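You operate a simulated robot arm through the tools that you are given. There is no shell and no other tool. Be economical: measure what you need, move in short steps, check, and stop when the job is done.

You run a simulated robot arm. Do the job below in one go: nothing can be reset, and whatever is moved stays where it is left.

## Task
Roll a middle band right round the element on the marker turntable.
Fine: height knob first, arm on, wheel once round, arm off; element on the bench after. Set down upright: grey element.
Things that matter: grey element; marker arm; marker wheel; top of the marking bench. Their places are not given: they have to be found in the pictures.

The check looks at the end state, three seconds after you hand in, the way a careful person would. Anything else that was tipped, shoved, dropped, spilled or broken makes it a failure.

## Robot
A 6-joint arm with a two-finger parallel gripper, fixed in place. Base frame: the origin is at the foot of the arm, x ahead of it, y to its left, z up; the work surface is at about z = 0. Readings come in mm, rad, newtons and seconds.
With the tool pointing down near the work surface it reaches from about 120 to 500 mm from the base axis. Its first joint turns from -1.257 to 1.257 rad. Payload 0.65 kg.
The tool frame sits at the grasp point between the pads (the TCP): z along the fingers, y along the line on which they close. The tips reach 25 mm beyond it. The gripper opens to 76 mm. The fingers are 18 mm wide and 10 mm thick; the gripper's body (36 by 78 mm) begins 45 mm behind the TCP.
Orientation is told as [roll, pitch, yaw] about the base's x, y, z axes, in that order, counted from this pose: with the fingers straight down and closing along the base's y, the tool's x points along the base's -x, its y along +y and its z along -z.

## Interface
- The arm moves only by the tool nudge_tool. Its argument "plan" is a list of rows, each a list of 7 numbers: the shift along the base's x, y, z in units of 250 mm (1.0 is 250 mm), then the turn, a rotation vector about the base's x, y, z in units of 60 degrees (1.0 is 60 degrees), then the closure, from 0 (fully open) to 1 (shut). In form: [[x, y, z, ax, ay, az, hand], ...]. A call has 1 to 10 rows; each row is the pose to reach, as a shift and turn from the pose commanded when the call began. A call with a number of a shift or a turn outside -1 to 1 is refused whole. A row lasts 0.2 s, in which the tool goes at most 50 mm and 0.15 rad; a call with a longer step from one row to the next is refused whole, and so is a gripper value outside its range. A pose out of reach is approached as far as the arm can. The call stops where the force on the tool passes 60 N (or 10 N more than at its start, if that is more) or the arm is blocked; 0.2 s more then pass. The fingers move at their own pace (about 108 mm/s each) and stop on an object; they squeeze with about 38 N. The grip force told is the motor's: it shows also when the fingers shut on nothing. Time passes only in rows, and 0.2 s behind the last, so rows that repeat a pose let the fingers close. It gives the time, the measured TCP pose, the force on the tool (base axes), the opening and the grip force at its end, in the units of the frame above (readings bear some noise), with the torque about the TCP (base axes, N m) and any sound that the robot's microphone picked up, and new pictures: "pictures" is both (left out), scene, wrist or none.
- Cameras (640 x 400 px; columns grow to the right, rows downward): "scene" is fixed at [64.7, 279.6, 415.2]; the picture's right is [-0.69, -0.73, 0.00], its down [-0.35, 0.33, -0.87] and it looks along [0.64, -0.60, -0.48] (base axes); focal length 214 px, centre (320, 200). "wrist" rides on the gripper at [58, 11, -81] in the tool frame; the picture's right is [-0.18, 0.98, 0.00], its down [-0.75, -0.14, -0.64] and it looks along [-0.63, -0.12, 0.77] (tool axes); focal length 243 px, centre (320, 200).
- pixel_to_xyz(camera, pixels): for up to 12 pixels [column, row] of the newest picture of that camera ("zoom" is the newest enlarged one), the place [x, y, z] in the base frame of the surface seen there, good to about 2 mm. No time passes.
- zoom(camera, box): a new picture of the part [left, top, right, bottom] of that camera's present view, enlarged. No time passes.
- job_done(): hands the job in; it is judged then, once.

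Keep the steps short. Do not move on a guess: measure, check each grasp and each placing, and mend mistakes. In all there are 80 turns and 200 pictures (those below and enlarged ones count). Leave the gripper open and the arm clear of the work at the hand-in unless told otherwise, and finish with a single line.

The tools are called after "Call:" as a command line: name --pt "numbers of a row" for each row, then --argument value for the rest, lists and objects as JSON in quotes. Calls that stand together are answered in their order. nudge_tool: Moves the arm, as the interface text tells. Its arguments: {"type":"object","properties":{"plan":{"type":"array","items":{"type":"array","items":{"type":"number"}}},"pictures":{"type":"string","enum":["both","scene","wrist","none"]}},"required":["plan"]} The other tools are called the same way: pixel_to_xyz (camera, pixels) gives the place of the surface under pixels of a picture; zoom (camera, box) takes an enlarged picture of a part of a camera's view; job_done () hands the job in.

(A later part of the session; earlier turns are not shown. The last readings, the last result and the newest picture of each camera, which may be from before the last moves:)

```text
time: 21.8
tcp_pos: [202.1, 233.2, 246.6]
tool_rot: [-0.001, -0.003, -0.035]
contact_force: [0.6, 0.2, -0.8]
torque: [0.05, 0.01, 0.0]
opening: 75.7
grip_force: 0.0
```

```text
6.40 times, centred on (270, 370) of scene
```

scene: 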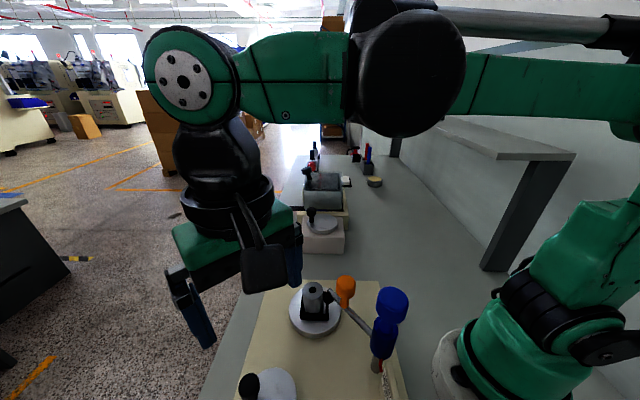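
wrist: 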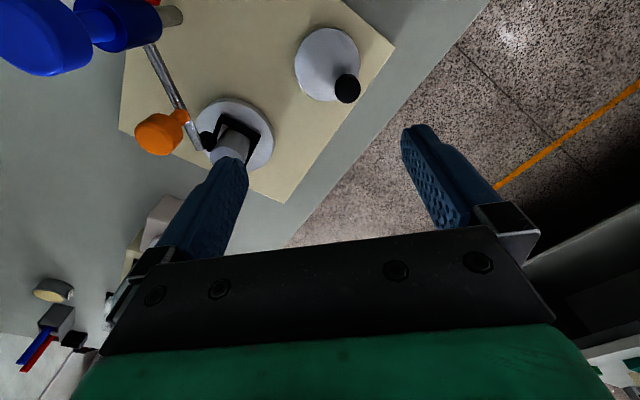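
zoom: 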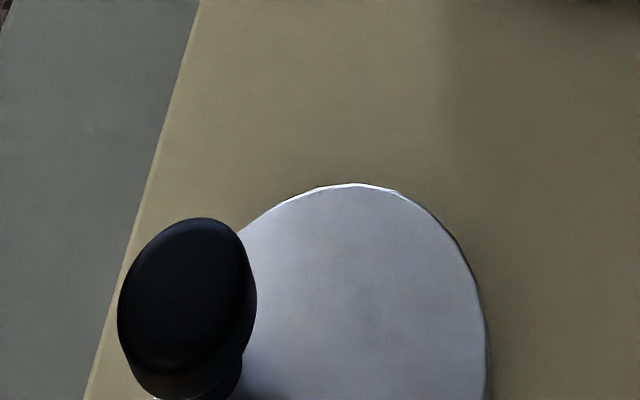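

Wheel centre ≈(205,240.5), R 33, z 33; knob head centre ≈(219,258), Ø≈20, top 73, crank radius ≈22.5 at 51°. Moving above it to z≈115.

Call:
nudge_tool --pt "0.034 0.05 -0.12 0 0 0 0" --pt "0.068 0.1 -0.25 0 0 0 0" --pt "0.068 0.1 -0.4 0 0 0 0" --pt "0.068 0.1 -0.525 0 0 0 0" --pt "0.068 0.1 -0.525 0 0 0 0" --pictures "both"

```text
time: 23.0
tcp_pos: [217.1, 259.4, 116.3]
tool_rot: [0.001, -0.001, -0.033]
contact_force: [0.3, -0.4, -0.1]
torque: [-0.01, -0.05, 0.04]
opening: 76.1
grip_force: 0.0
```

scene: 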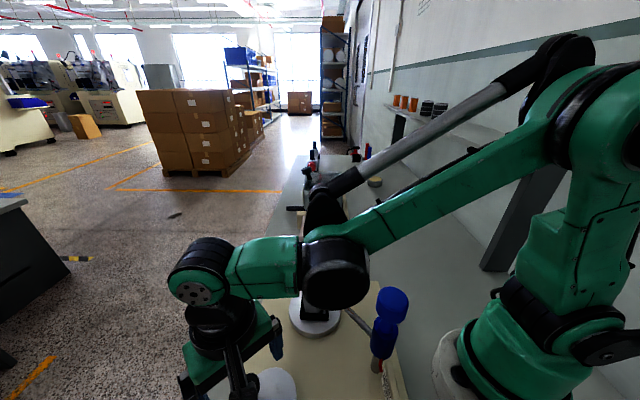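
wrist: 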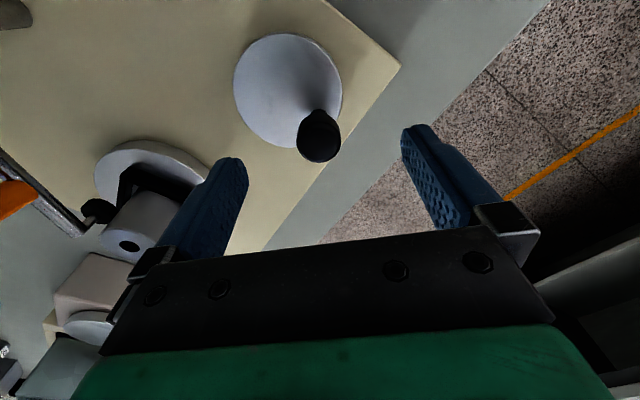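

The robot's own wrist block is near the orange handle in view; measuring how close before descending.

Call:
pixel_to_xyz --camera "scene" --pixels '[[335, 270], [335, 308], [360, 295], [315, 305], [345, 235], [200, 290], [360, 250]]'

Call:
pixel_to_xyz --camera "wrist" --pixels '[[318, 148], [301, 145], [338, 142], [320, 128], [240, 85], [341, 95], [285, 35], [290, 147], [256, 128]]'

```text
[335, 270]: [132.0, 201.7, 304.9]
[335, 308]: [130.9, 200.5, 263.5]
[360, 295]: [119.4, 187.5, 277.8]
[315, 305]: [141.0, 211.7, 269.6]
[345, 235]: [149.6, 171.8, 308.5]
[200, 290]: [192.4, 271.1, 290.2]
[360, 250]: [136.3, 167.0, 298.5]
```

```text
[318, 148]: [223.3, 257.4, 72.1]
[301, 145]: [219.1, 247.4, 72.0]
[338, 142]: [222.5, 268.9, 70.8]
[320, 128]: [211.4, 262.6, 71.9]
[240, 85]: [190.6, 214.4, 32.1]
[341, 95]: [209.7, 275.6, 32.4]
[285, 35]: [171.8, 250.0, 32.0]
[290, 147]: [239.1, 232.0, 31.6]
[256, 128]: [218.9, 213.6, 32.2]
```

The wrist block is above z 255 — no conflict. Knob refined to (220.5,258.3), wheel centre (205.3,241.7). Descending to z≈66 and closing.

Call:
nudge_tool --pt "0.012 -0.004 -0.1 0 0 0 0" --pt "0.012 -0.004 -0.2 0 0 0 0" --pt "0.012 -0.004 -0.2 0 0 0 0.5" --pt "0.012 -0.004 -0.2 0 0 0 0.65" --pt "0.012 -0.004 -0.2 0 0 0 0.65" --pictures "wrist"

```text
time: 24.2
tcp_pos: [219.1, 258.0, 66.4]
tool_rot: [0.0, -0.003, -0.035]
contact_force: [-0.1, 0.4, 1.2]
torque: [0.02, 0.03, -0.02]
opening: 26.7
grip_force: 0.1
```

wrist: 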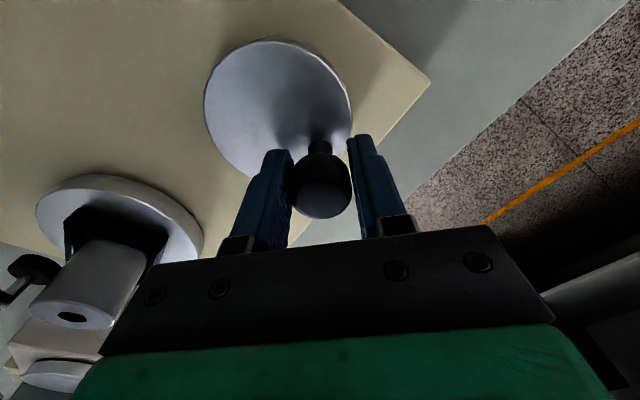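

Well centred. Gripping.

Call:
nudge_tool --pt "0 0 0 0 0 0 0.85" --pt "0 0 0 0 0 0 0.85" --pictures "none"

```text
time: 24.8
tcp_pos: [219.6, 257.1, 64.8]
tool_rot: [-0.002, -0.002, -0.035]
contact_force: [-1.4, -6.0, -3.4]
torque: [-0.01, -0.03, 0.05]
opening: 25.1
grip_force: 40.8
```

Gripped (25 mm, little side force). First a small arc of 30° counter-clockwise to test the wheel.

Call:
nudge_tool --pt "-0.009 0.007 0 0 0 0 0.85" --pt "-0.018 0.0124 0 0 0 0 0.85" --pt "-0.028 0.017 0 0 0 0 0.85" --pt "-0.0384 0.0204 0 0 0 0 0.85" --pt "-0.0384 0.0204 0 0 0 0 0.85" --pictures "both"

Call:
zoom --camera "wrist" --box '[0, 100, 240, 400]'

```text
time: 25.5
tcp_pos: [217.9, 255.9, 64.5]
tool_rot: [-0.009, -0.011, -0.043]
contact_force: [-0.4, -4.8, 0.1]
torque: [0.39, -0.3, -0.01]
opening: 25.1
grip_force: 40.5
stopped in row 3: the force on the tool passed its limit at 71 N (the readings are from after the stop); the commanded pose is now the measured one
```

scene: 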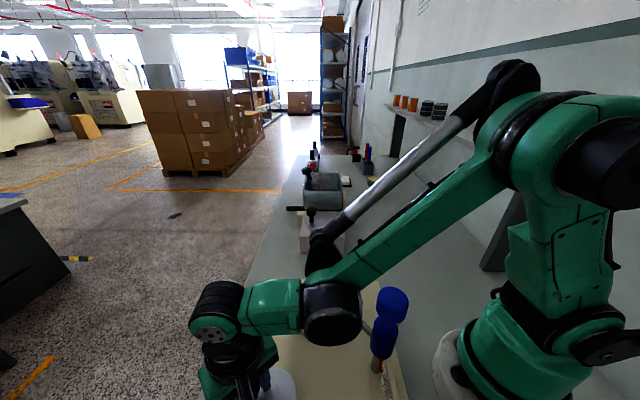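
wrist: 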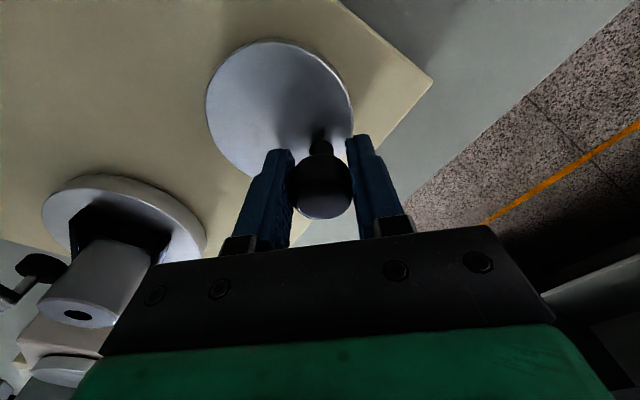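

```text
1.33 times, centred on (120, 250) of wrist
```

zoom: 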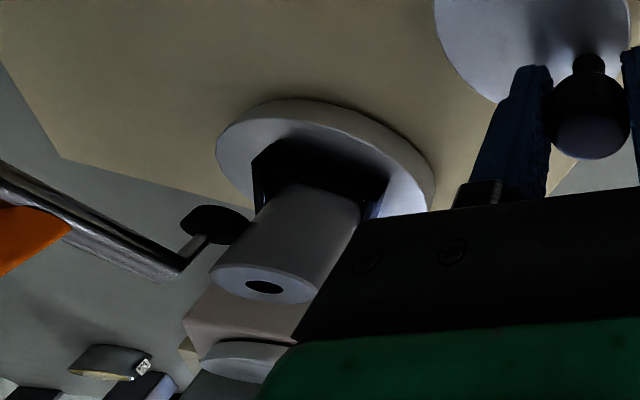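

The wheel resisted counter-clockwise (71 N), it did not turn. Trying clockwise gently, with yaw following.

Call:
nudge_tool --pt "0.004 -0.0045 0 0 0 -0.066 0.85" --pt "0.008 -0.009 0 0 0 -0.133 0.85" --pt "0.0115 -0.0135 0 0 0 -0.2 0.85" --pt "0.015 -0.018 0 0 0 -0.266 0.85" --pt "0.02 -0.029 0 0 0 -0.4 0.85" --pt "0.02 -0.029 0 0 0 -0.4 0.85" --pictures "wrist"

Call:
zoom --camera "wrist" --box '[0, 0, 400, 250]'

```text
time: 26.9
tcp_pos: [224.8, 250.7, 65.1]
tool_rot: [-0.011, -0.011, -0.461]
contact_force: [11.3, -9.7, 22.4]
torque: [0.18, -0.3, 0.29]
opening: 25.3
grip_force: 40.6
```

wrist: 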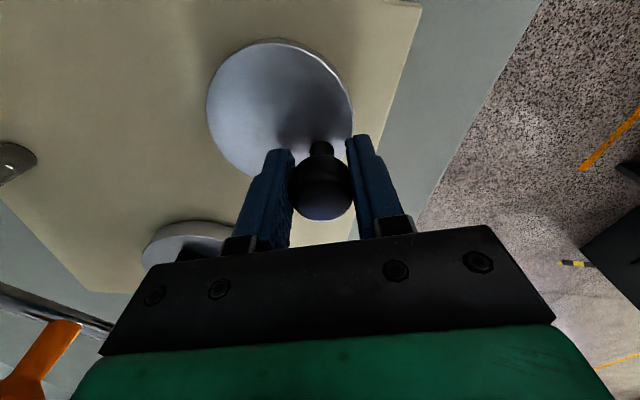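

```text
1.60 times, centred on (200, 125) of wrist
```

zoom: 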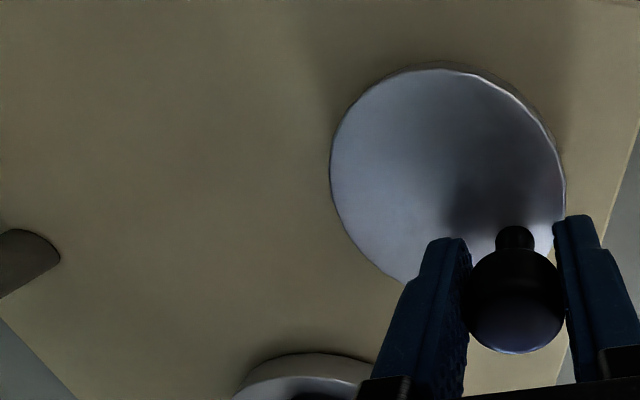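

Clockwise works: the wheel followed (~24°). Fit: centre ≈(205.7,241.5), r≈21.2. Continuing 56° clockwise.

Call:
nudge_tool --pt "0.0044 -0.011 0 0 0 -0.133 0.85" --pt "0.0072 -0.0225 0 0 0 -0.267 0.85" --pt "0.0084 -0.0343 0 0 0 -0.4 0.85" --pt "0.008 -0.046 0 0 0 -0.533 0.85" --pt "0.0058 -0.0578 0 0 0 -0.667 0.85" --pt "0.002 -0.069 0 0 0 -0.8 0.85" --pt "-0.0032 -0.0796 0 0 0 -0.933 0.85" --pt "-0.0032 -0.0796 0 0 0 -0.933 0.85" --pictures "both"

Call:
zoom --camera "scene" --box '[230, 260, 400, 400]'

```text
time: 28.7
tcp_pos: [223.2, 231.4, 64.6]
tool_rot: [-0.01, -0.013, -1.439]
contact_force: [21.3, -6.4, -18.0]
torque: [-0.28, -0.5, -0.1]
opening: 24.7
grip_force: 41.0
```

scene: 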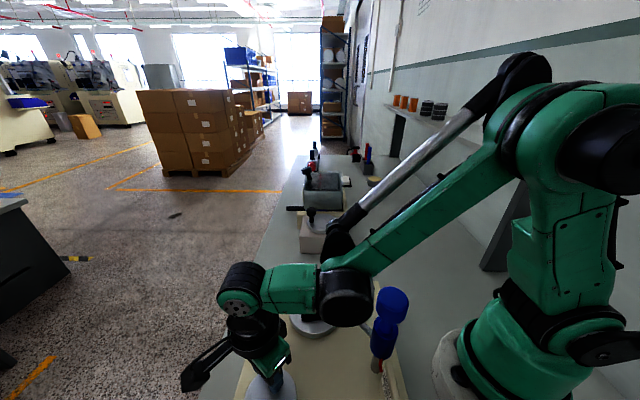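
wrist: 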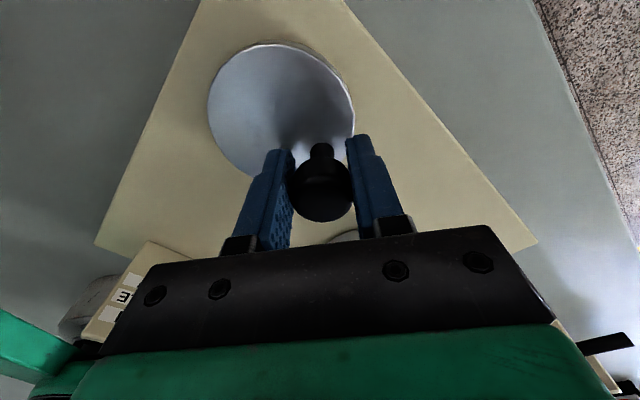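

```text
2.86 times, centred on (315, 330) of scene
```

zoom: 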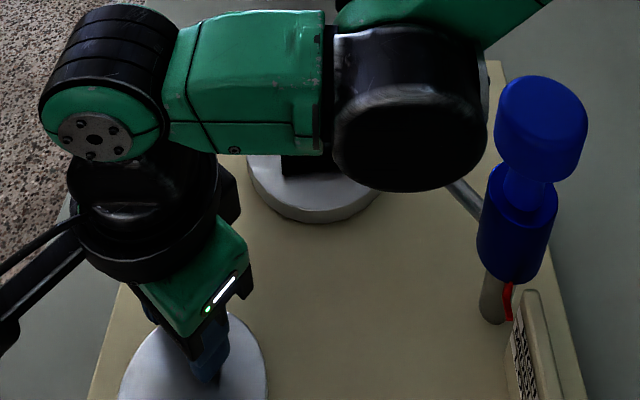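

Knob now at −30° about the wheel centre (77° done). Continuing another 56° clockwise.

Call:
nudge_tool --pt "-0.0066 -0.0098 0 0 0 -0.133 0.85" --pt "-0.0146 -0.0185 0 0 0 -0.267 0.85" --pt "-0.0237 -0.0261 0 0 0 -0.4 0.85" --pt "-0.0338 -0.0323 0 0 0 -0.533 0.85" --pt "-0.0446 -0.037 0 0 0 -0.667 0.85" --pt "-0.056 -0.0402 0 0 0 -0.8 0.85" --pt "-0.0677 -0.0418 0 0 0 -0.933 0.85" --pt "-0.0677 -0.0418 0 0 0 -0.933 0.85" --pictures "both"

```text
time: 30.5
tcp_pos: [244.0, 169.5, 63.8]
tool_rot: [-0.013, -0.011, -2.41]
contact_force: [-0.7, 0.0, -0.2]
torque: [0.02, 0.01, 0.01]
opening: 11.2
grip_force: 0.0
out of reach, approached as far as the arm can: row 6, 7, 8
```

scene: 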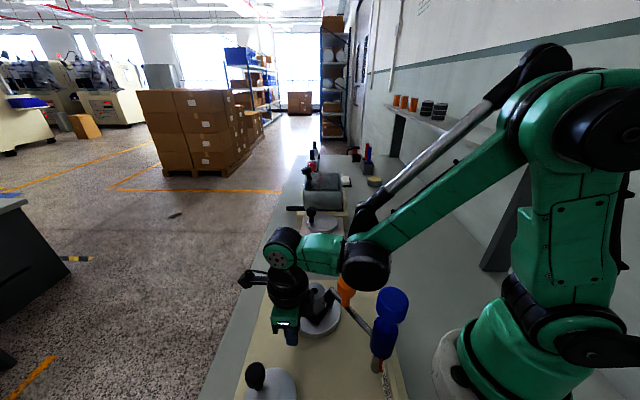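
wrist: 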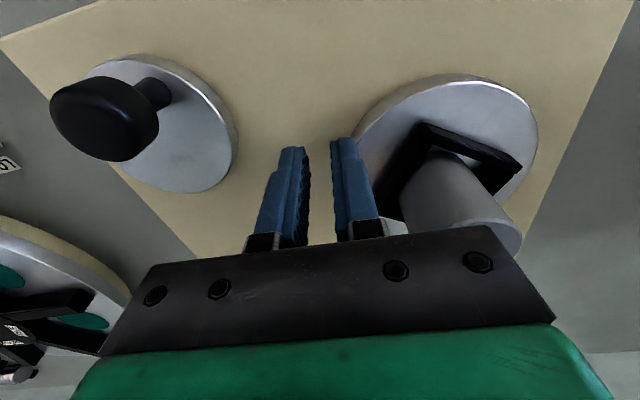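

The wrist's yaw limit was hit (around −2.3): the hand slipped off the knob and drifted to (244,169). No forces show. Rising straight up first, then checking everything.

Call:
nudge_tool --pt "0 0 0.1 0 0 0 0.85" --pt "0 0 0.25 0 0 0 0.85" --pt "0 0 0.4 0 0 0 0.85" --pt "0 0 0.5 0 0 0 0.6" --pictures "both"

Call:
zoom --camera "scene" --box '[230, 270, 410, 400]'

Call:
zoom --camera "wrist" --box '[180, 0, 500, 200]'

```text
time: 31.5
tcp_pos: [245.1, 169.4, 188.0]
tool_rot: [-0.014, -0.011, -2.41]
contact_force: [-0.6, 0.8, -0.3]
torque: [0.01, -0.02, -0.01]
opening: 30.2
grip_force: 0.0
```

scene: 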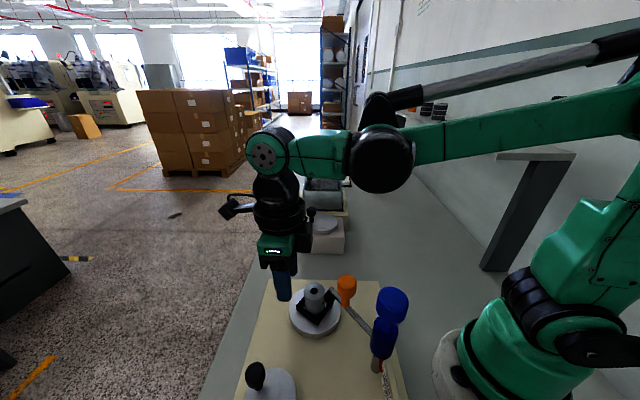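
wrist: 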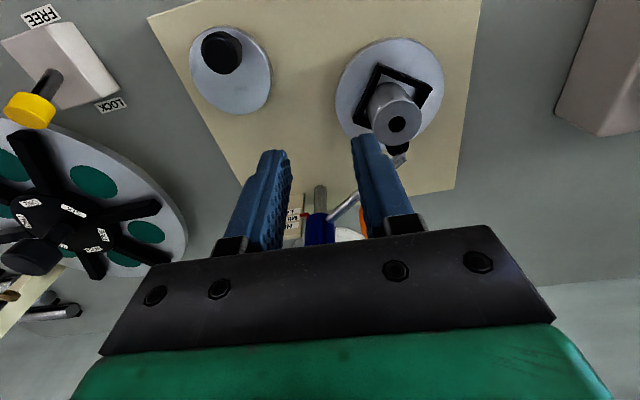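

```text
3.08 times, centred on (320, 335) of scene
```

zoom: 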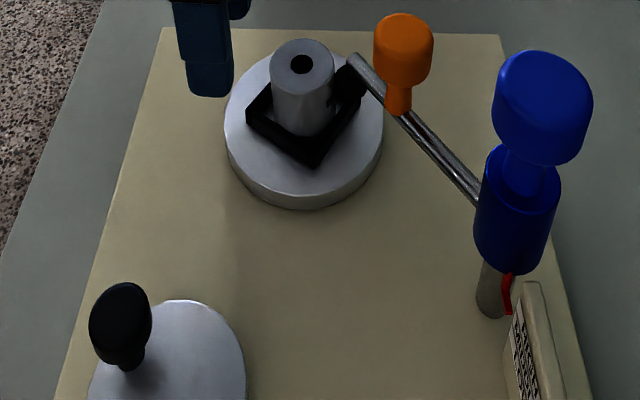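

```text
2.00 times, centred on (340, 100) of wrist
```

zoom: 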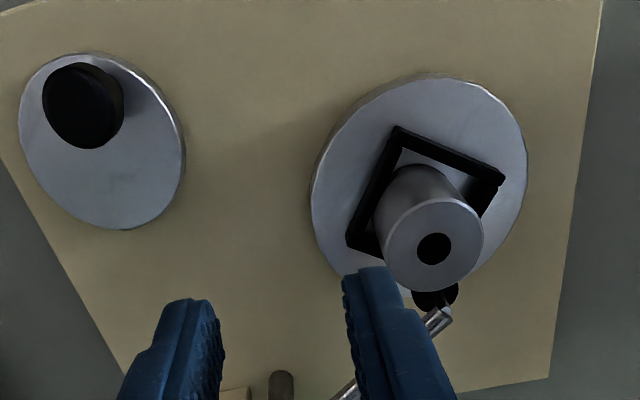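

The turntable frame has turned (square now oblique), so the drive works. Measuring where the knob and the frame corners are now.

Call:
pixel_to_xyz --camera "zoom" --pixels '[[80, 105], [45, 105], [120, 110], [85, 145], [398, 132], [500, 185], [352, 242], [435, 248], [432, 298], [100, 160], [170, 150], [25, 150]]'

Call:
zoom --camera "scene" --box '[285, 270, 365, 340]'

```text
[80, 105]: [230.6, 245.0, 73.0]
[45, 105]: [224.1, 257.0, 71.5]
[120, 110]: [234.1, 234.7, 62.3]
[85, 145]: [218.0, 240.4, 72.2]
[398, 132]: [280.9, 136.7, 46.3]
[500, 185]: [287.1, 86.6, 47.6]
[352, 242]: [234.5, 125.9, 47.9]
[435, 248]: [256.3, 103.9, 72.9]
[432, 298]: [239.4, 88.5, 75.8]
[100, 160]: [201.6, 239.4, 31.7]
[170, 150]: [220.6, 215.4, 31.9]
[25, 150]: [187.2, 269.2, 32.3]
```

```text
5.71 times, centred on (325, 305) of scene
```

zoom: 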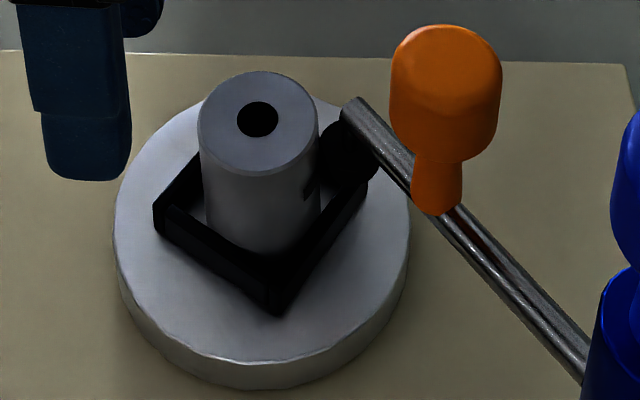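

A dark band starts at the element's right side (302,185 in zoom) — marking works; wheel and turntable go 1:1. Knob is now at about 15° of its circle. I move above the wheel and wind the wrist back to yaw ≈ +1.4 so there is room to crank clockwise with a regrip.

Call:
nudge_tool --pt "-0.02 0.08 0 0 0 0.136 0.2" --pt "-0.04 0.16 0 0 0 0.273 0" --pt "-0.06 0.24 0 0 0 0.41 0" --pt "-0.075 0.31 0 0 0 0.546 0" --pt "-0.075 0.31 0 0 0 0.682 0" --pt "-0.075 0.31 0 0 0 0.818 0" --pt "-0.075 0.31 0 0 0 0.955 0" --pictures "none"

Call:
nudge_tool --pt "0 0 0 0 0 0.136 0" --pt "0 0 0 0 0 0.273 0" --pt "0 0 0 0 0 0.41 0" --pt "0 0 0 0 0 0.546 0" --pt "0 0 0 0 0 0.682 0" --pt "0 0 0 0 0 0.818 0" --pt "0 0 0 0 0 0.955 0" --pictures "none"

Call:
nudge_tool --pt "0 0 0 0 0 0.136 0" --pt "0 0 0 0 0 0.273 0" --pt "0 0 0 0 0 0.41 0" --pt "0 0 0 0 0 0.546 0" --pt "0 0 0 0 0 0.682 0" --pt "0 0 0 0 0 0.818 0" --pt "0 0 0 0 0 0.955 0" --pictures "none"

Call:
nudge_tool --pt "0 0 0 0 0 0.136 0" --pt "0 0 0 0 0 0.273 0" --pt "0 0 0 0 0 0.41 0" --pt "0 0 0 0 0 0.546 0" --pt "0 0 0 0 0 0.682 0" --pt "0 0 0 0 0 0.818 0" --pt "0 0 0 0 0 0.955 0" --pictures "both"

```text
time: 33.1
tcp_pos: [222.6, 247.7, 187.5]
tool_rot: [-0.011, -0.009, -1.41]
contact_force: [-0.3, -0.3, -0.5]
torque: [0.04, 0.03, 0.01]
opening: 76.2
grip_force: 0.0
```

```text
time: 34.7
tcp_pos: [222.7, 247.6, 189.5]
tool_rot: [-0.011, -0.01, -0.408]
contact_force: [-0.5, 0.0, 0.0]
torque: [0.01, -0.01, 0.02]
opening: 76.0
grip_force: 0.1
```

```text
time: 36.3
tcp_pos: [220.8, 248.0, 190.2]
tool_rot: [-0.011, -0.01, 0.59]
contact_force: [-0.6, 0.0, 0.5]
torque: [-0.02, -0.03, 0.01]
opening: 75.7
grip_force: 0.0
```

```text
time: 37.9
tcp_pos: [221.8, 248.3, 188.3]
tool_rot: [-0.011, -0.01, 1.588]
contact_force: [0.6, -0.6, -0.3]
torque: [-0.01, -0.02, -0.03]
opening: 75.7
grip_force: 0.0
```

scene: 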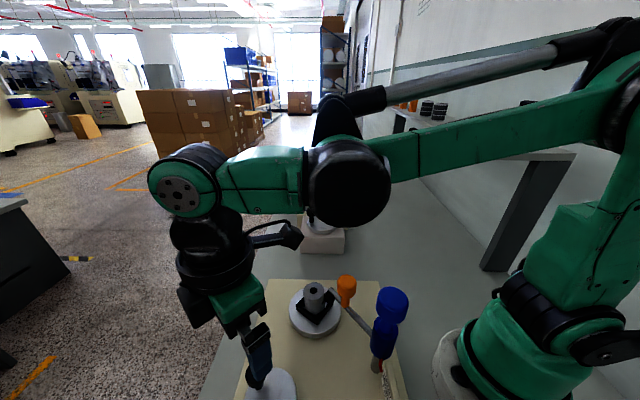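
wrist: 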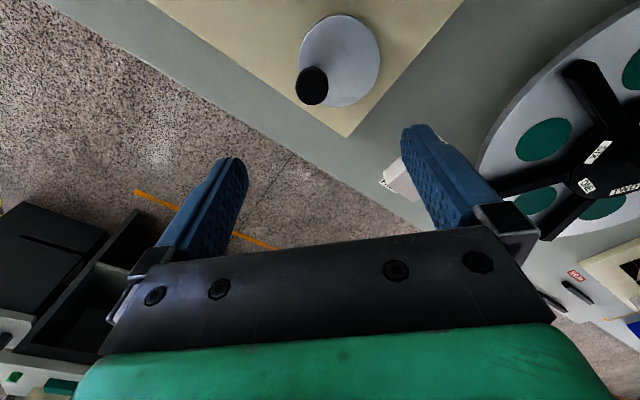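

Wrist wound back (yaw 1.59). Measuring the knob from here.

Call:
pixel_to_xyz --camera "wrist" --pixels '[[312, 86], [299, 84], [326, 82], [312, 70], [313, 100], [300, 60], [378, 60], [350, 105], [340, 18]]'

```text
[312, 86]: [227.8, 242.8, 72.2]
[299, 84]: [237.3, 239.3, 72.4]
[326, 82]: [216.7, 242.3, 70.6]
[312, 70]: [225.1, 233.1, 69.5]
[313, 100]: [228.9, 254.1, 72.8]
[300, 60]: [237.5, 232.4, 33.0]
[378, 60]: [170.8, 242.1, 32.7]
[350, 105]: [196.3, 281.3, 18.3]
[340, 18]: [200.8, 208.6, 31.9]
```

Knob centre (227,243.3) → 4.8° on the circle (r 21.3). Descending and closing to just short of contact, then gripping.

Call:
nudge_tool --pt "0.021 -0.02 -0.1 0 0 0 0" --pt "0.021 -0.02 -0.25 0 0 0 0" --pt "0.021 -0.02 -0.4 0 0 0 0" --pt "0.021 -0.02 -0.488 0 0 0 0" --pt "0.021 -0.02 -0.488 0 0 0 0.4" --pt "0.021 -0.02 -0.488 0 0 0 0.6" --pt "0.021 -0.02 -0.488 0 0 0 0.6" --pictures "wrist"

```text
time: 39.5
tcp_pos: [227.7, 243.5, 69.7]
tool_rot: [-0.01, -0.01, 1.585]
contact_force: [0.7, -0.5, 0.4]
torque: [0.03, -0.01, -0.01]
opening: 30.3
grip_force: 0.0
```

wrist: 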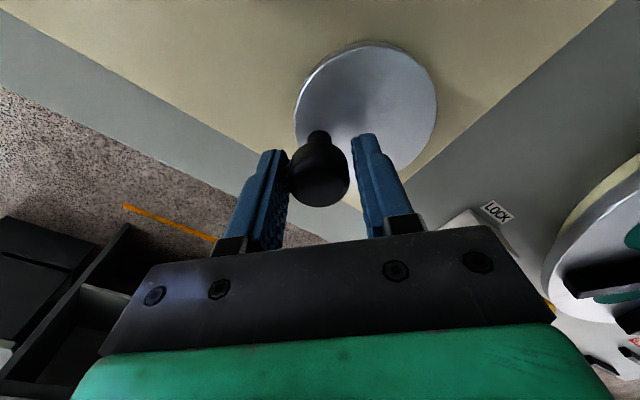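

Knob is ~2 mm toward the left (+x) pad. Shifting +2 mm x, −2.5 mm z and gripping.

Call:
nudge_tool --pt "0.008 0 -0.01 0 0 0 0.6" --pt "0.008 0 -0.01 0 0 0 0.85" --pt "0.008 0 -0.01 0 0 0 0.85" --pt "0.008 0 -0.01 0 0 0 0.85" --pictures "none"

```text
time: 40.5
tcp_pos: [229.2, 244.4, 66.9]
tool_rot: [-0.007, -0.009, 1.588]
contact_force: [-26.6, -2.0, 17.9]
torque: [-0.25, 0.52, -0.14]
opening: 25.1
grip_force: 40.7
```

Gripped; true knob position ≈(228,244), so r≈22. Cranking clockwise 56° with yaw following.

Call:
nudge_tool --pt "-0.0048 -0.0124 0 0 0 -0.133 0.85" --pt "-0.006 -0.0244 0 0 0 -0.267 0.85" --pt "-0.0092 -0.0364 0 0 0 -0.4 0.85" --pt "-0.0136 -0.0476 0 0 0 -0.533 0.85" --pt "-0.02 -0.0584 0 0 0 -0.667 0.85" --pt "-0.0274 -0.068 0 0 0 -0.8 0.85" --pt "-0.0364 -0.0766 0 0 0 -0.933 0.85" --pt "-0.0364 -0.0766 0 0 0 -0.933 0.85" --pictures "wrist"

```text
time: 42.3
tcp_pos: [220.8, 223.0, 63.6]
tool_rot: [-0.016, -0.009, 0.606]
contact_force: [28.8, -22.6, 15.7]
torque: [-0.11, 0.65, -0.16]
opening: 25.2
grip_force: 41.4
```

wrist: 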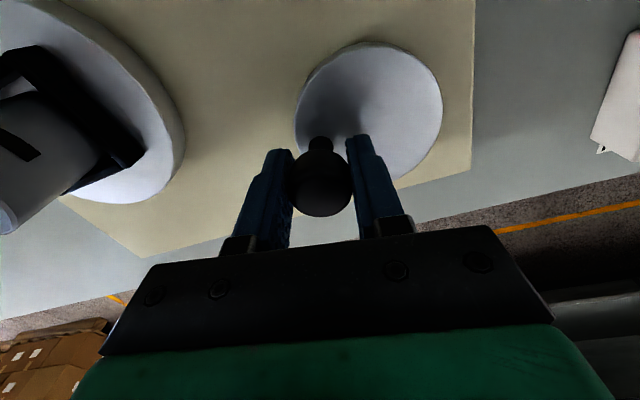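

The band line is visible on the element. Continuing 56° more, slightly larger radius since the force points outward.

Call:
nudge_tool --pt "-0.0144 -0.0096 0 0 0 -0.133 0.85" --pt "-0.0256 -0.0156 0 0 0 -0.267 0.85" --pt "-0.0376 -0.0196 0 0 0 -0.4 0.85" --pt "-0.05 -0.022 0 0 0 -0.533 0.85" --pt "-0.0628 -0.0228 0 0 0 -0.667 0.85" --pt "-0.0756 -0.0216 0 0 0 -0.8 0.85" --pt "-0.088 -0.0188 0 0 0 -0.933 0.85" --pt "-0.088 -0.0188 0 0 0 -0.933 0.85" --pictures "wrist"

```text
time: 43.9
tcp_pos: [199.2, 216.5, 64.5]
tool_rot: [-0.023, -0.012, -0.32]
contact_force: [-3.3, -4.9, 1.6]
torque: [0.44, -0.56, 0.04]
opening: 25.7
grip_force: 40.8
stopped in row 7: the force on the tool passed its limit at 63 N (the readings are from after the stop); the commanded pose is now the measured one
```

wrist: 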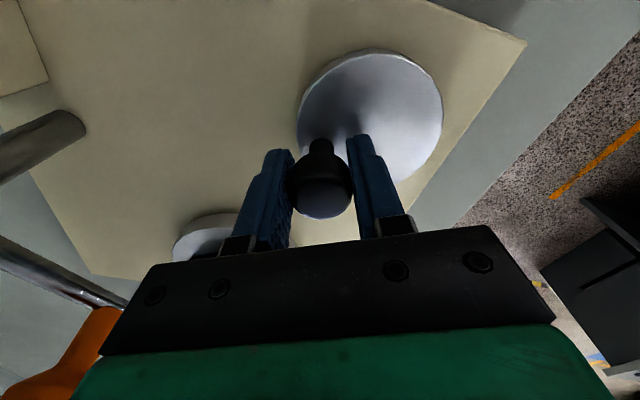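

Refitting from low-force points gives centre (206,238.2), r 22.8; knob is at −107°. Continuing 56° with this circle.

Call:
nudge_tool --pt "-0.0119 0.0044 0 0 0 -0.133 0.85" --pt "-0.023 0.0107 0 0 0 -0.267 0.85" --pt "-0.0331 0.0184 0 0 0 -0.4 0.85" --pt "-0.042 0.0274 0 0 0 -0.533 0.85" --pt "-0.0496 0.0376 0 0 0 -0.667 0.85" --pt "-0.0556 0.0488 0 0 0 -0.8 0.85" --pt "-0.0602 0.0608 0 0 0 -0.933 0.85" --pt "-0.0602 0.0608 0 0 0 -0.933 0.85" --pictures "wrist"

```text
time: 45.7
tcp_pos: [182.9, 233.5, 63.2]
tool_rot: [-0.028, -0.009, -1.298]
contact_force: [-34.2, -12.9, 16.6]
torque: [0.47, -0.2, -0.04]
opening: 25.7
grip_force: 41.3
```

wrist: 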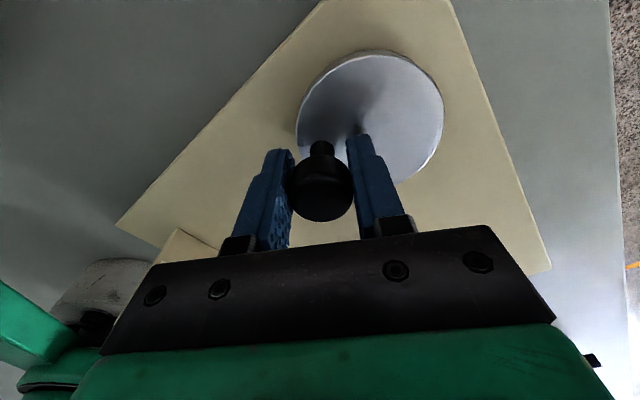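

Refit: centre (204.3,239.5), r 24; knob at −164°. 32° more (yaw → −1.86, still inside the limit), then release for a regrip.

Call:
nudge_tool --pt "-0.0144 0.018 0 0 0 -0.133 0.85" --pt "-0.0154 0.0312 0 0 0 -0.267 0.85" --pt "-0.0144 0.0444 0 0 0 -0.4 0.85" --pt "-0.0116 0.0576 0 0 0 -0.533 0.85" --pt "-0.0116 0.0576 0 0 0 -0.533 0.85" --pictures "none"

```text
time: 46.9
tcp_pos: [181.9, 247.7, 63.0]
tool_rot: [-0.017, -0.009, -1.857]
contact_force: [35.3, 0.7, -16.7]
torque: [0.27, -0.51, 0.2]
opening: 25.5
grip_force: 41.3
```

Relieving (+1.5 mm x), opening, rising to z≈118, and winding the wrist back by +180°.

Call:
nudge_tool --pt "0.006 0 0 0 0 0 0.85" --pt "0.006 0 0 0 0 0 0.4" --pt "0.006 0 0 0 0 0 0" --pt "0.006 0 0 0 0 0 0" --pt "0.006 0 0.11 0 0 0 0" --pt "0.006 0 0.22 0 0 0 0" --pictures "none"

Call:
nudge_tool --pt "0 0 0 0 0 0.1425 0" --pt "0 0 0 0 0 0.285 0" --pt "0 0 0 0 0 0.4275 0" --pt "0 0 0 0 0 0.57 0" --pt "0 0 0 0 0 0.7125 0" --pt "0 0 0 0 0 0.855 0" --pt "0 0 0 0 0 0.9975 0" --pictures "none"

Call:
nudge_tool --pt "0 0 0 0 0 0.1425 0" --pt "0 0 0 0 0 0.285 0" --pt "0 0 0 0 0 0.4275 0" --pt "0 0 0 0 0 0.57 0" --pt "0 0 0 0 0 0.7125 0" --pt "0 0 0 0 0 0.855 0" --pt "0 0 0 0 0 0.9975 0" --pictures "none"

Call:
nudge_tool --pt "0 0 0 0 0 0.1425 0" --pt "0 0 0 0 0 0.285 0" --pt "0 0 0 0 0 0.4275 0" --pt "0 0 0 0 0 0.57 0" --pt "0 0 0 0 0 0.7125 0" --pt "0 0 0 0 0 0.855 0" --pt "0 0 0 0 0 0.9975 0" --pictures "both"

```text
time: 48.3
tcp_pos: [182.1, 249.1, 121.9]
tool_rot: [-0.02, -0.013, -1.858]
contact_force: [-0.8, -0.3, 0.9]
torque: [-0.02, 0.03, -0.02]
opening: 76.2
grip_force: 0.1
```

```text
time: 49.9
tcp_pos: [181.5, 247.8, 120.0]
tool_rot: [-0.02, -0.011, -0.808]
contact_force: [-0.1, 0.2, 0.0]
torque: [0.01, 0.04, 0.0]
opening: 75.9
grip_force: 0.0
```

```text
time: 51.5
tcp_pos: [183.7, 246.4, 118.9]
tool_rot: [-0.021, -0.012, 0.236]
contact_force: [-0.8, -0.3, -0.3]
torque: [0.02, 0.01, -0.01]
opening: 76.1
grip_force: 0.0
```

```text
time: 53.1
tcp_pos: [181.6, 248.6, 119.4]
tool_rot: [-0.022, -0.013, 1.282]
contact_force: [-0.7, -1.5, -0.5]
torque: [0.04, -0.02, 0.0]
opening: 76.1
grip_force: 0.0
```

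scene: 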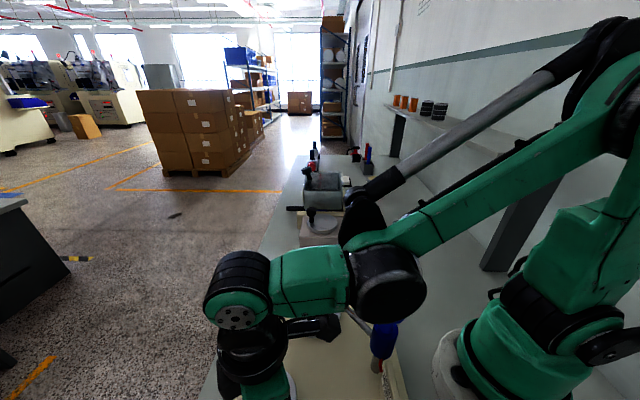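
wrist: 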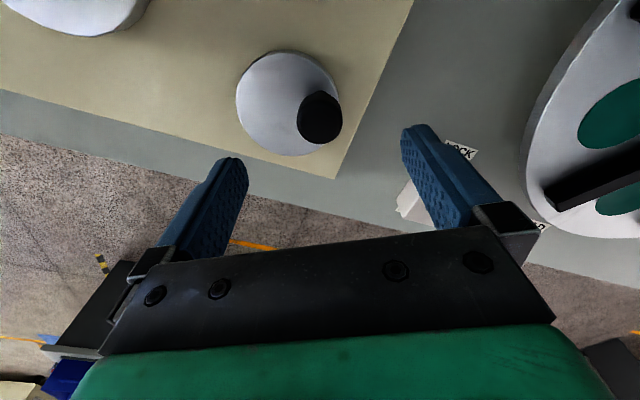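

Measuring the knob and rim before regripping.

Call:
pixel_to_xyz --camera "wrist" --pixels '[[320, 118], [298, 118], [342, 115], [318, 95], [320, 138], [237, 95], [290, 52], [283, 154]]'

```text
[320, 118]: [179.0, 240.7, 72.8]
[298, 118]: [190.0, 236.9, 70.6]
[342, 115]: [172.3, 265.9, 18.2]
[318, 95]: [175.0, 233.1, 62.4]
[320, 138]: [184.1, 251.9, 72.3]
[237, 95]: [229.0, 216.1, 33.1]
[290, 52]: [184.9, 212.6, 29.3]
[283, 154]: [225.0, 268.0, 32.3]
```

Knob is at (178.3,240.6), i.e. −181°; it had slid ~7 mm along the pads. Original start was +48°, so at least 132° more is needed; I'll do ~150°. Levelling the tool and regripping.

Call:
nudge_tool --pt "-0.0136 -0.032 0 0.021 0.012 0 0" --pt "-0.0136 -0.032 -0.11 0.021 0.012 0 0" --pt "-0.0136 -0.032 -0.218 0.021 0.012 0 0" --pt "-0.0136 -0.032 -0.218 0.021 0.012 0 0.45" --pt "-0.0136 -0.032 -0.218 0.021 0.012 0 0.6" --pt "-0.0136 -0.032 -0.218 0.021 0.012 0 0.6" --pictures "wrist"

```text
time: 54.5
tcp_pos: [177.7, 239.2, 64.2]
tool_rot: [-0.004, -0.029, 1.278]
contact_force: [0.6, -0.7, -1.3]
torque: [-0.03, 0.02, 0.01]
opening: 30.6
grip_force: 0.0
```

wrist: 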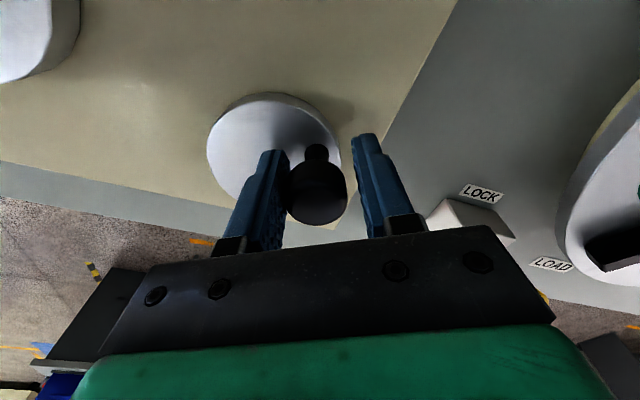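

Knob is ~2.3 mm toward the left pad. Correcting, fixing the pitch sign, and gripping.

Call:
nudge_tool --pt "0.009 -0.003 0.004 0 -0.027 0 0.6" --pt "0.009 -0.003 0.004 0 -0.027 0 0.85" --pt "0.009 -0.003 0.004 0 -0.027 0 0.85" --pt "0.009 -0.003 0.004 0 -0.027 0 0.85" --pictures "none"

```text
time: 55.5
tcp_pos: [180.8, 240.1, 65.2]
tool_rot: [-0.03, -0.037, 1.278]
contact_force: [-7.4, 2.2, -6.7]
torque: [0.14, 0.56, 0.03]
opening: 25.6
grip_force: 40.9
```

Gripped with little force at (180.7,240) → −180°. Cranking 56° clockwise.

Call:
nudge_tool --pt "0 0.0132 0 0 0 -0.133 0.85" --pt "0.0024 0.026 0 0 0 -0.267 0.85" --pt "0.007 0.0386 0 0 0 -0.4 0.85" --pt "0.0132 0.0502 0 0 0 -0.533 0.85" --pt "0.021 0.0609 0 0 0 -0.667 0.85" --pt "0.03 0.0704 0 0 0 -0.8 0.85" --pt "0.0406 0.0786 0 0 0 -0.933 0.85" --pt "0.0406 0.0786 0 0 0 -0.933 0.85" --pictures "wrist"

```text
time: 57.3
tcp_pos: [190.6, 260.3, 65.1]
tool_rot: [-0.021, -0.033, 0.303]
contact_force: [-25.5, 45.3, 20.0]
torque: [0.69, 0.13, 0.15]
opening: 25.5
grip_force: 40.9
```

wrist: 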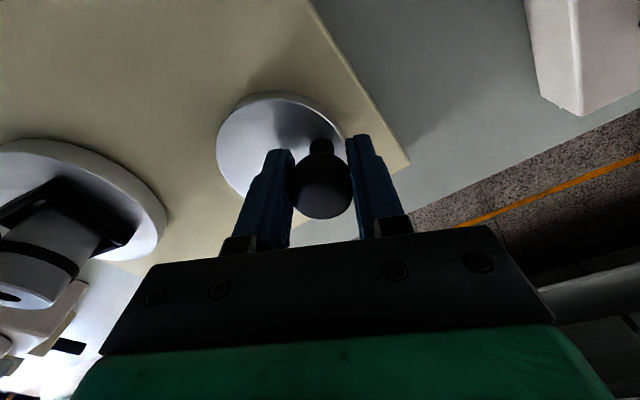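

The middle band shows clearly round the element. Continuing 56° more.

Call:
nudge_tool --pt "0.0092 0.0132 0 0 0 -0.133 0.85" --pt "0.0216 0.018 0 0 0 -0.267 0.85" --pt "0.035 0.0208 0 0 0 -0.4 0.85" --pt "0.0484 0.0208 0 0 0 -0.533 0.85" --pt "0.062 0.0184 0 0 0 -0.667 0.85" --pt "0.0748 0.014 0 0 0 -0.8 0.85" --pt "0.0868 0.0084 0 0 0 -0.933 0.85" --pt "0.0868 0.0084 0 0 0 -0.933 0.85" --pictures "wrist"

```text
time: 59.2
tcp_pos: [215.6, 262.3, 66.2]
tool_rot: [-0.012, -0.038, -0.68]
contact_force: [1.6, 4.2, 5.2]
torque: [0.17, -0.35, -0.03]
opening: 25.4
grip_force: 40.8
stopped in row 8: the force on the tool passed its limit at 65 N (the readings are from after the stop); the commanded pose is now the measured one
```

wrist: 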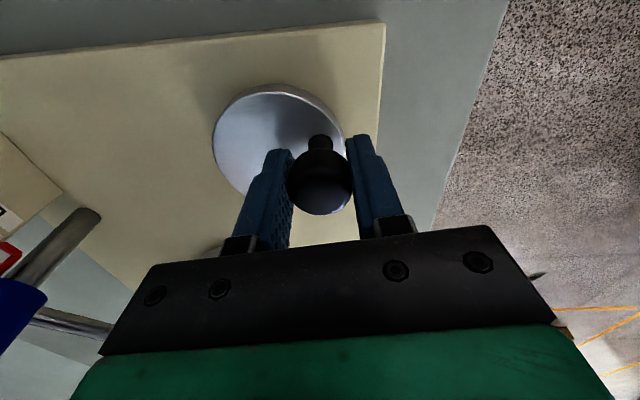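

Knob at ~63° (−297°); start was +48°. Going 40° further to pass the starting point with overlap.

Call:
nudge_tool --pt "0.0107 -0.0084 0 0 0 -0.133 0.85" --pt "0.0204 -0.0176 0 0 0 -0.267 0.85" --pt "0.0296 -0.0272 0 0 0 -0.4 0.85" --pt "0.0372 -0.038 0 0 0 -0.533 0.85" --pt "0.0432 -0.05 0 0 0 -0.667 0.85" --pt "0.0432 -0.05 0 0 0 -0.667 0.85" --pictures "both"

```text
time: 60.6
tcp_pos: [227.0, 249.8, 65.0]
tool_rot: [-0.012, -0.034, -1.381]
contact_force: [11.6, 20.0, 6.9]
torque: [0.22, -0.33, -0.3]
opening: 25.4
grip_force: 40.6
```

scene: 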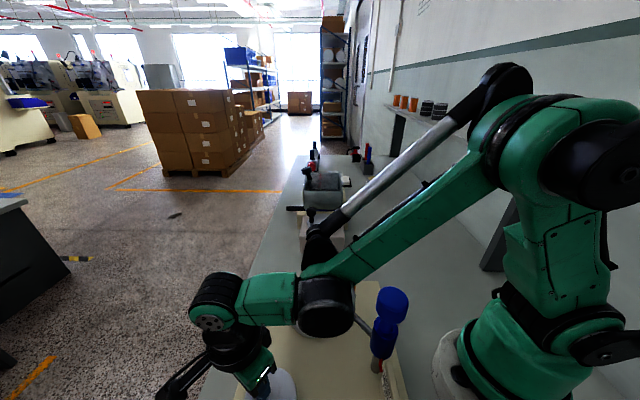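
wrist: 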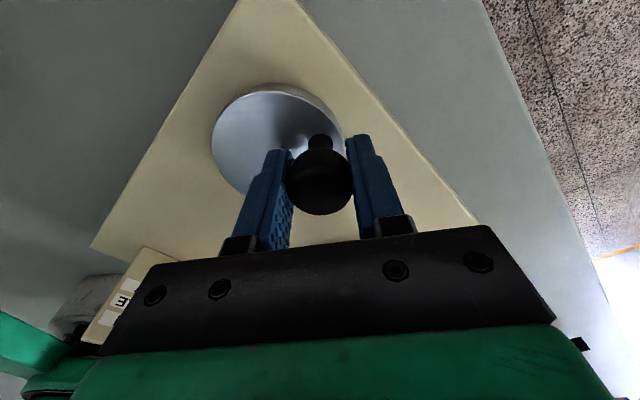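

Knob now at ~24°, past the start by ~24°. Opening, rising, and looking at the band.

Call:
nudge_tool --pt "0.002 0.003 0 0 0 0 0.85" --pt "0.002 0.003 0 0 0 0 0.4" --pt "0.002 0.003 0 0 0 0 0" --pt "0.002 0.003 0 0 0 0 0" --pt "0.002 0.003 0.15 0 0 0 0" --pt "0.002 0.003 0.33 0 0 0 0" --pt "0.002 0.003 0.5 0 0 0 0" --pt "0.002 0.003 0.6 0 0 0 0" --pictures "both"

Call:
zoom --camera "scene" --box '[285, 270, 365, 340]'

Call:
zoom --camera "wrist" --box '[180, 0, 500, 200]'

```text
time: 62.4
tcp_pos: [225.7, 249.2, 216.3]
tool_rot: [-0.015, -0.039, -1.379]
contact_force: [0.2, 0.2, 0.2]
torque: [-0.01, -0.03, 0.0]
opening: 75.7
grip_force: 0.1
```

scene: 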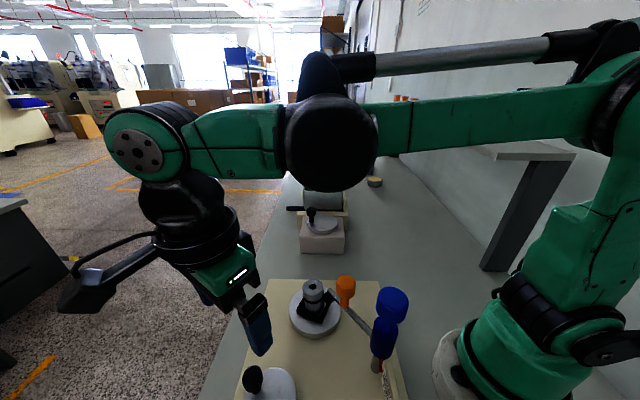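
wrist: 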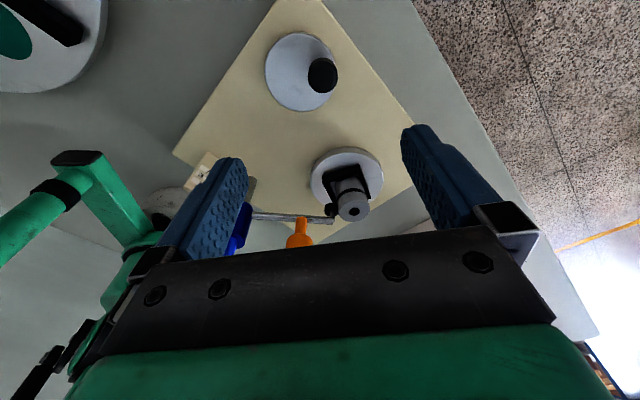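

```text
5.71 times, centred on (325, 305) of scene
```

zoom: 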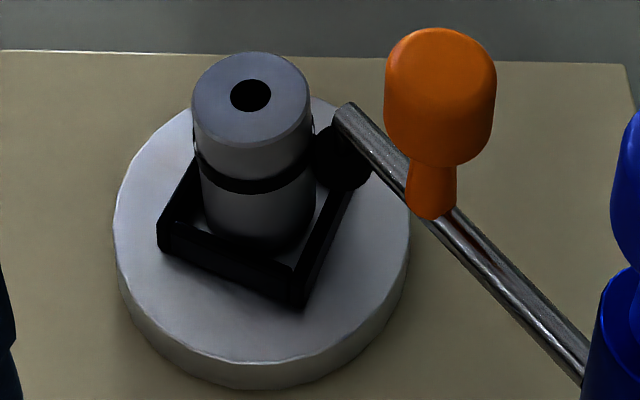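

```text
2.00 times, centred on (340, 100) of wrist
```

zoom: 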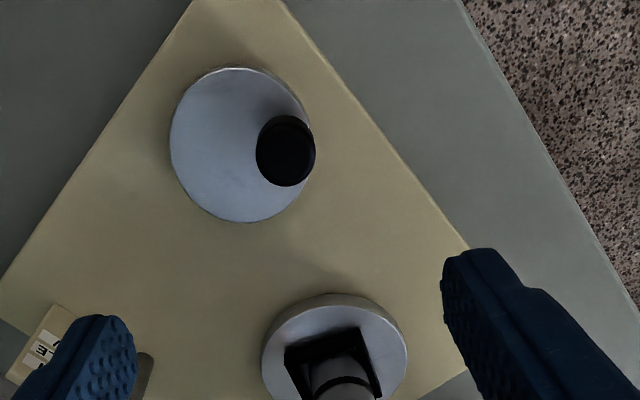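

The band looks continuous from this side, but the element's top seems shifted in the picture. Measuring its top and sides for tilt.

Call:
zoom --camera "scene" --box '[295, 272, 345, 322]'

Call:
pixel_to_xyz --camera "scene" --pixels '[[312, 281], [322, 285], [312, 290], [304, 286], [320, 281], [315, 302], [315, 308], [315, 311], [326, 295], [334, 300], [302, 288]]'

```text
8.00 times, centred on (320, 297) of scene
```

zoom: 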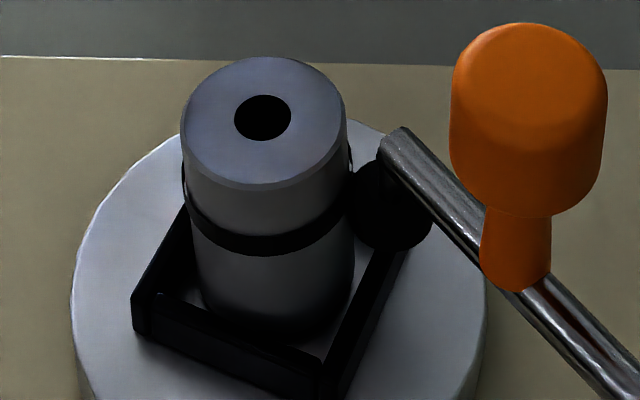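

```text
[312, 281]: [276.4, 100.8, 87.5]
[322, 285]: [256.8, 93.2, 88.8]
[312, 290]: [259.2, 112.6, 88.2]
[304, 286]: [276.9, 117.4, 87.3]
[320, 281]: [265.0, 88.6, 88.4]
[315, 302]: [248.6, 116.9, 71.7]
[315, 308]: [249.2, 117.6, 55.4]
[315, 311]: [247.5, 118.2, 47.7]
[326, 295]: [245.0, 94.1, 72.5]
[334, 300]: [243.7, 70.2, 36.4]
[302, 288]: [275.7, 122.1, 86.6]
```

The element leans a few degrees, apparently pressed by the roller; the band is at mid-height. Now arm off: I go above the orange handle with yaw near 0.

Call:
nudge_tool --pt "-0.014 -0.09 0.05 0 0 0.1425 0" --pt "-0.028 -0.18 0.08 0 0 0.285 0" --pt "-0.042 -0.27 0.08 0 0 0.4275 0" --pt "-0.056 -0.36 0.08 0 0 0.57 0" --pt "-0.07 -0.45 0.08 0 0 0.7125 0" --pt "-0.084 -0.54 0.08 0 0 0.855 0" --pt "-0.099 -0.628 0.08 0 0 0.9975 0" --pictures "none"

Call:
nudge_tool --pt "0 0 0 0.007 -0.018 0.13 0" --pt "0 0 0 0.014 -0.037 0.25 0" --pt "0 0 0 0.014 -0.037 0.25 0" --pictures "both"

Call:
zoom --camera "wrist" --box '[240, 0, 480, 150]'

```text
time: 64.0
tcp_pos: [199.9, 93.4, 236.9]
tool_rot: [-0.013, -0.038, -0.334]
contact_force: [0.3, -0.2, 0.2]
torque: [0.02, -0.02, -0.03]
opening: 76.0
grip_force: 0.1
```

```text
time: 64.8
tcp_pos: [200.6, 93.4, 236.1]
tool_rot: [0.009, -0.073, -0.072]
contact_force: [-0.2, 0.1, 0.1]
torque: [-0.01, 0.0, 0.0]
opening: 75.9
grip_force: 0.0
```

scene: 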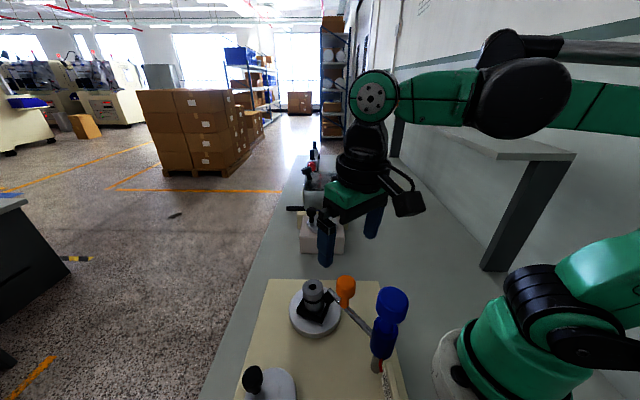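
wrist: 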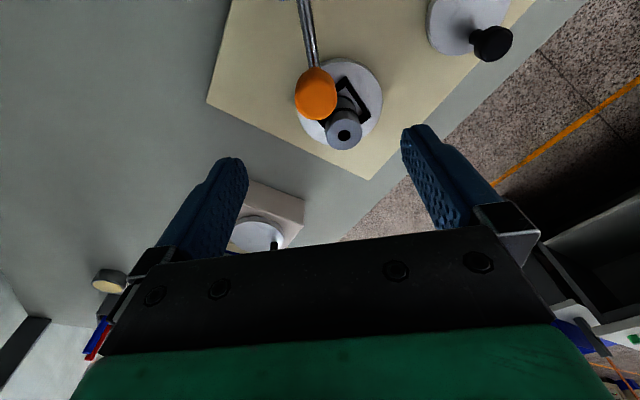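

```text
2.67 times, centred on (360, 75) of wrist
```

zoom: 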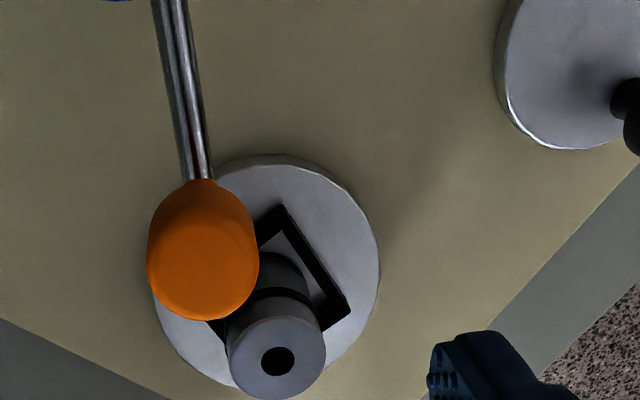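

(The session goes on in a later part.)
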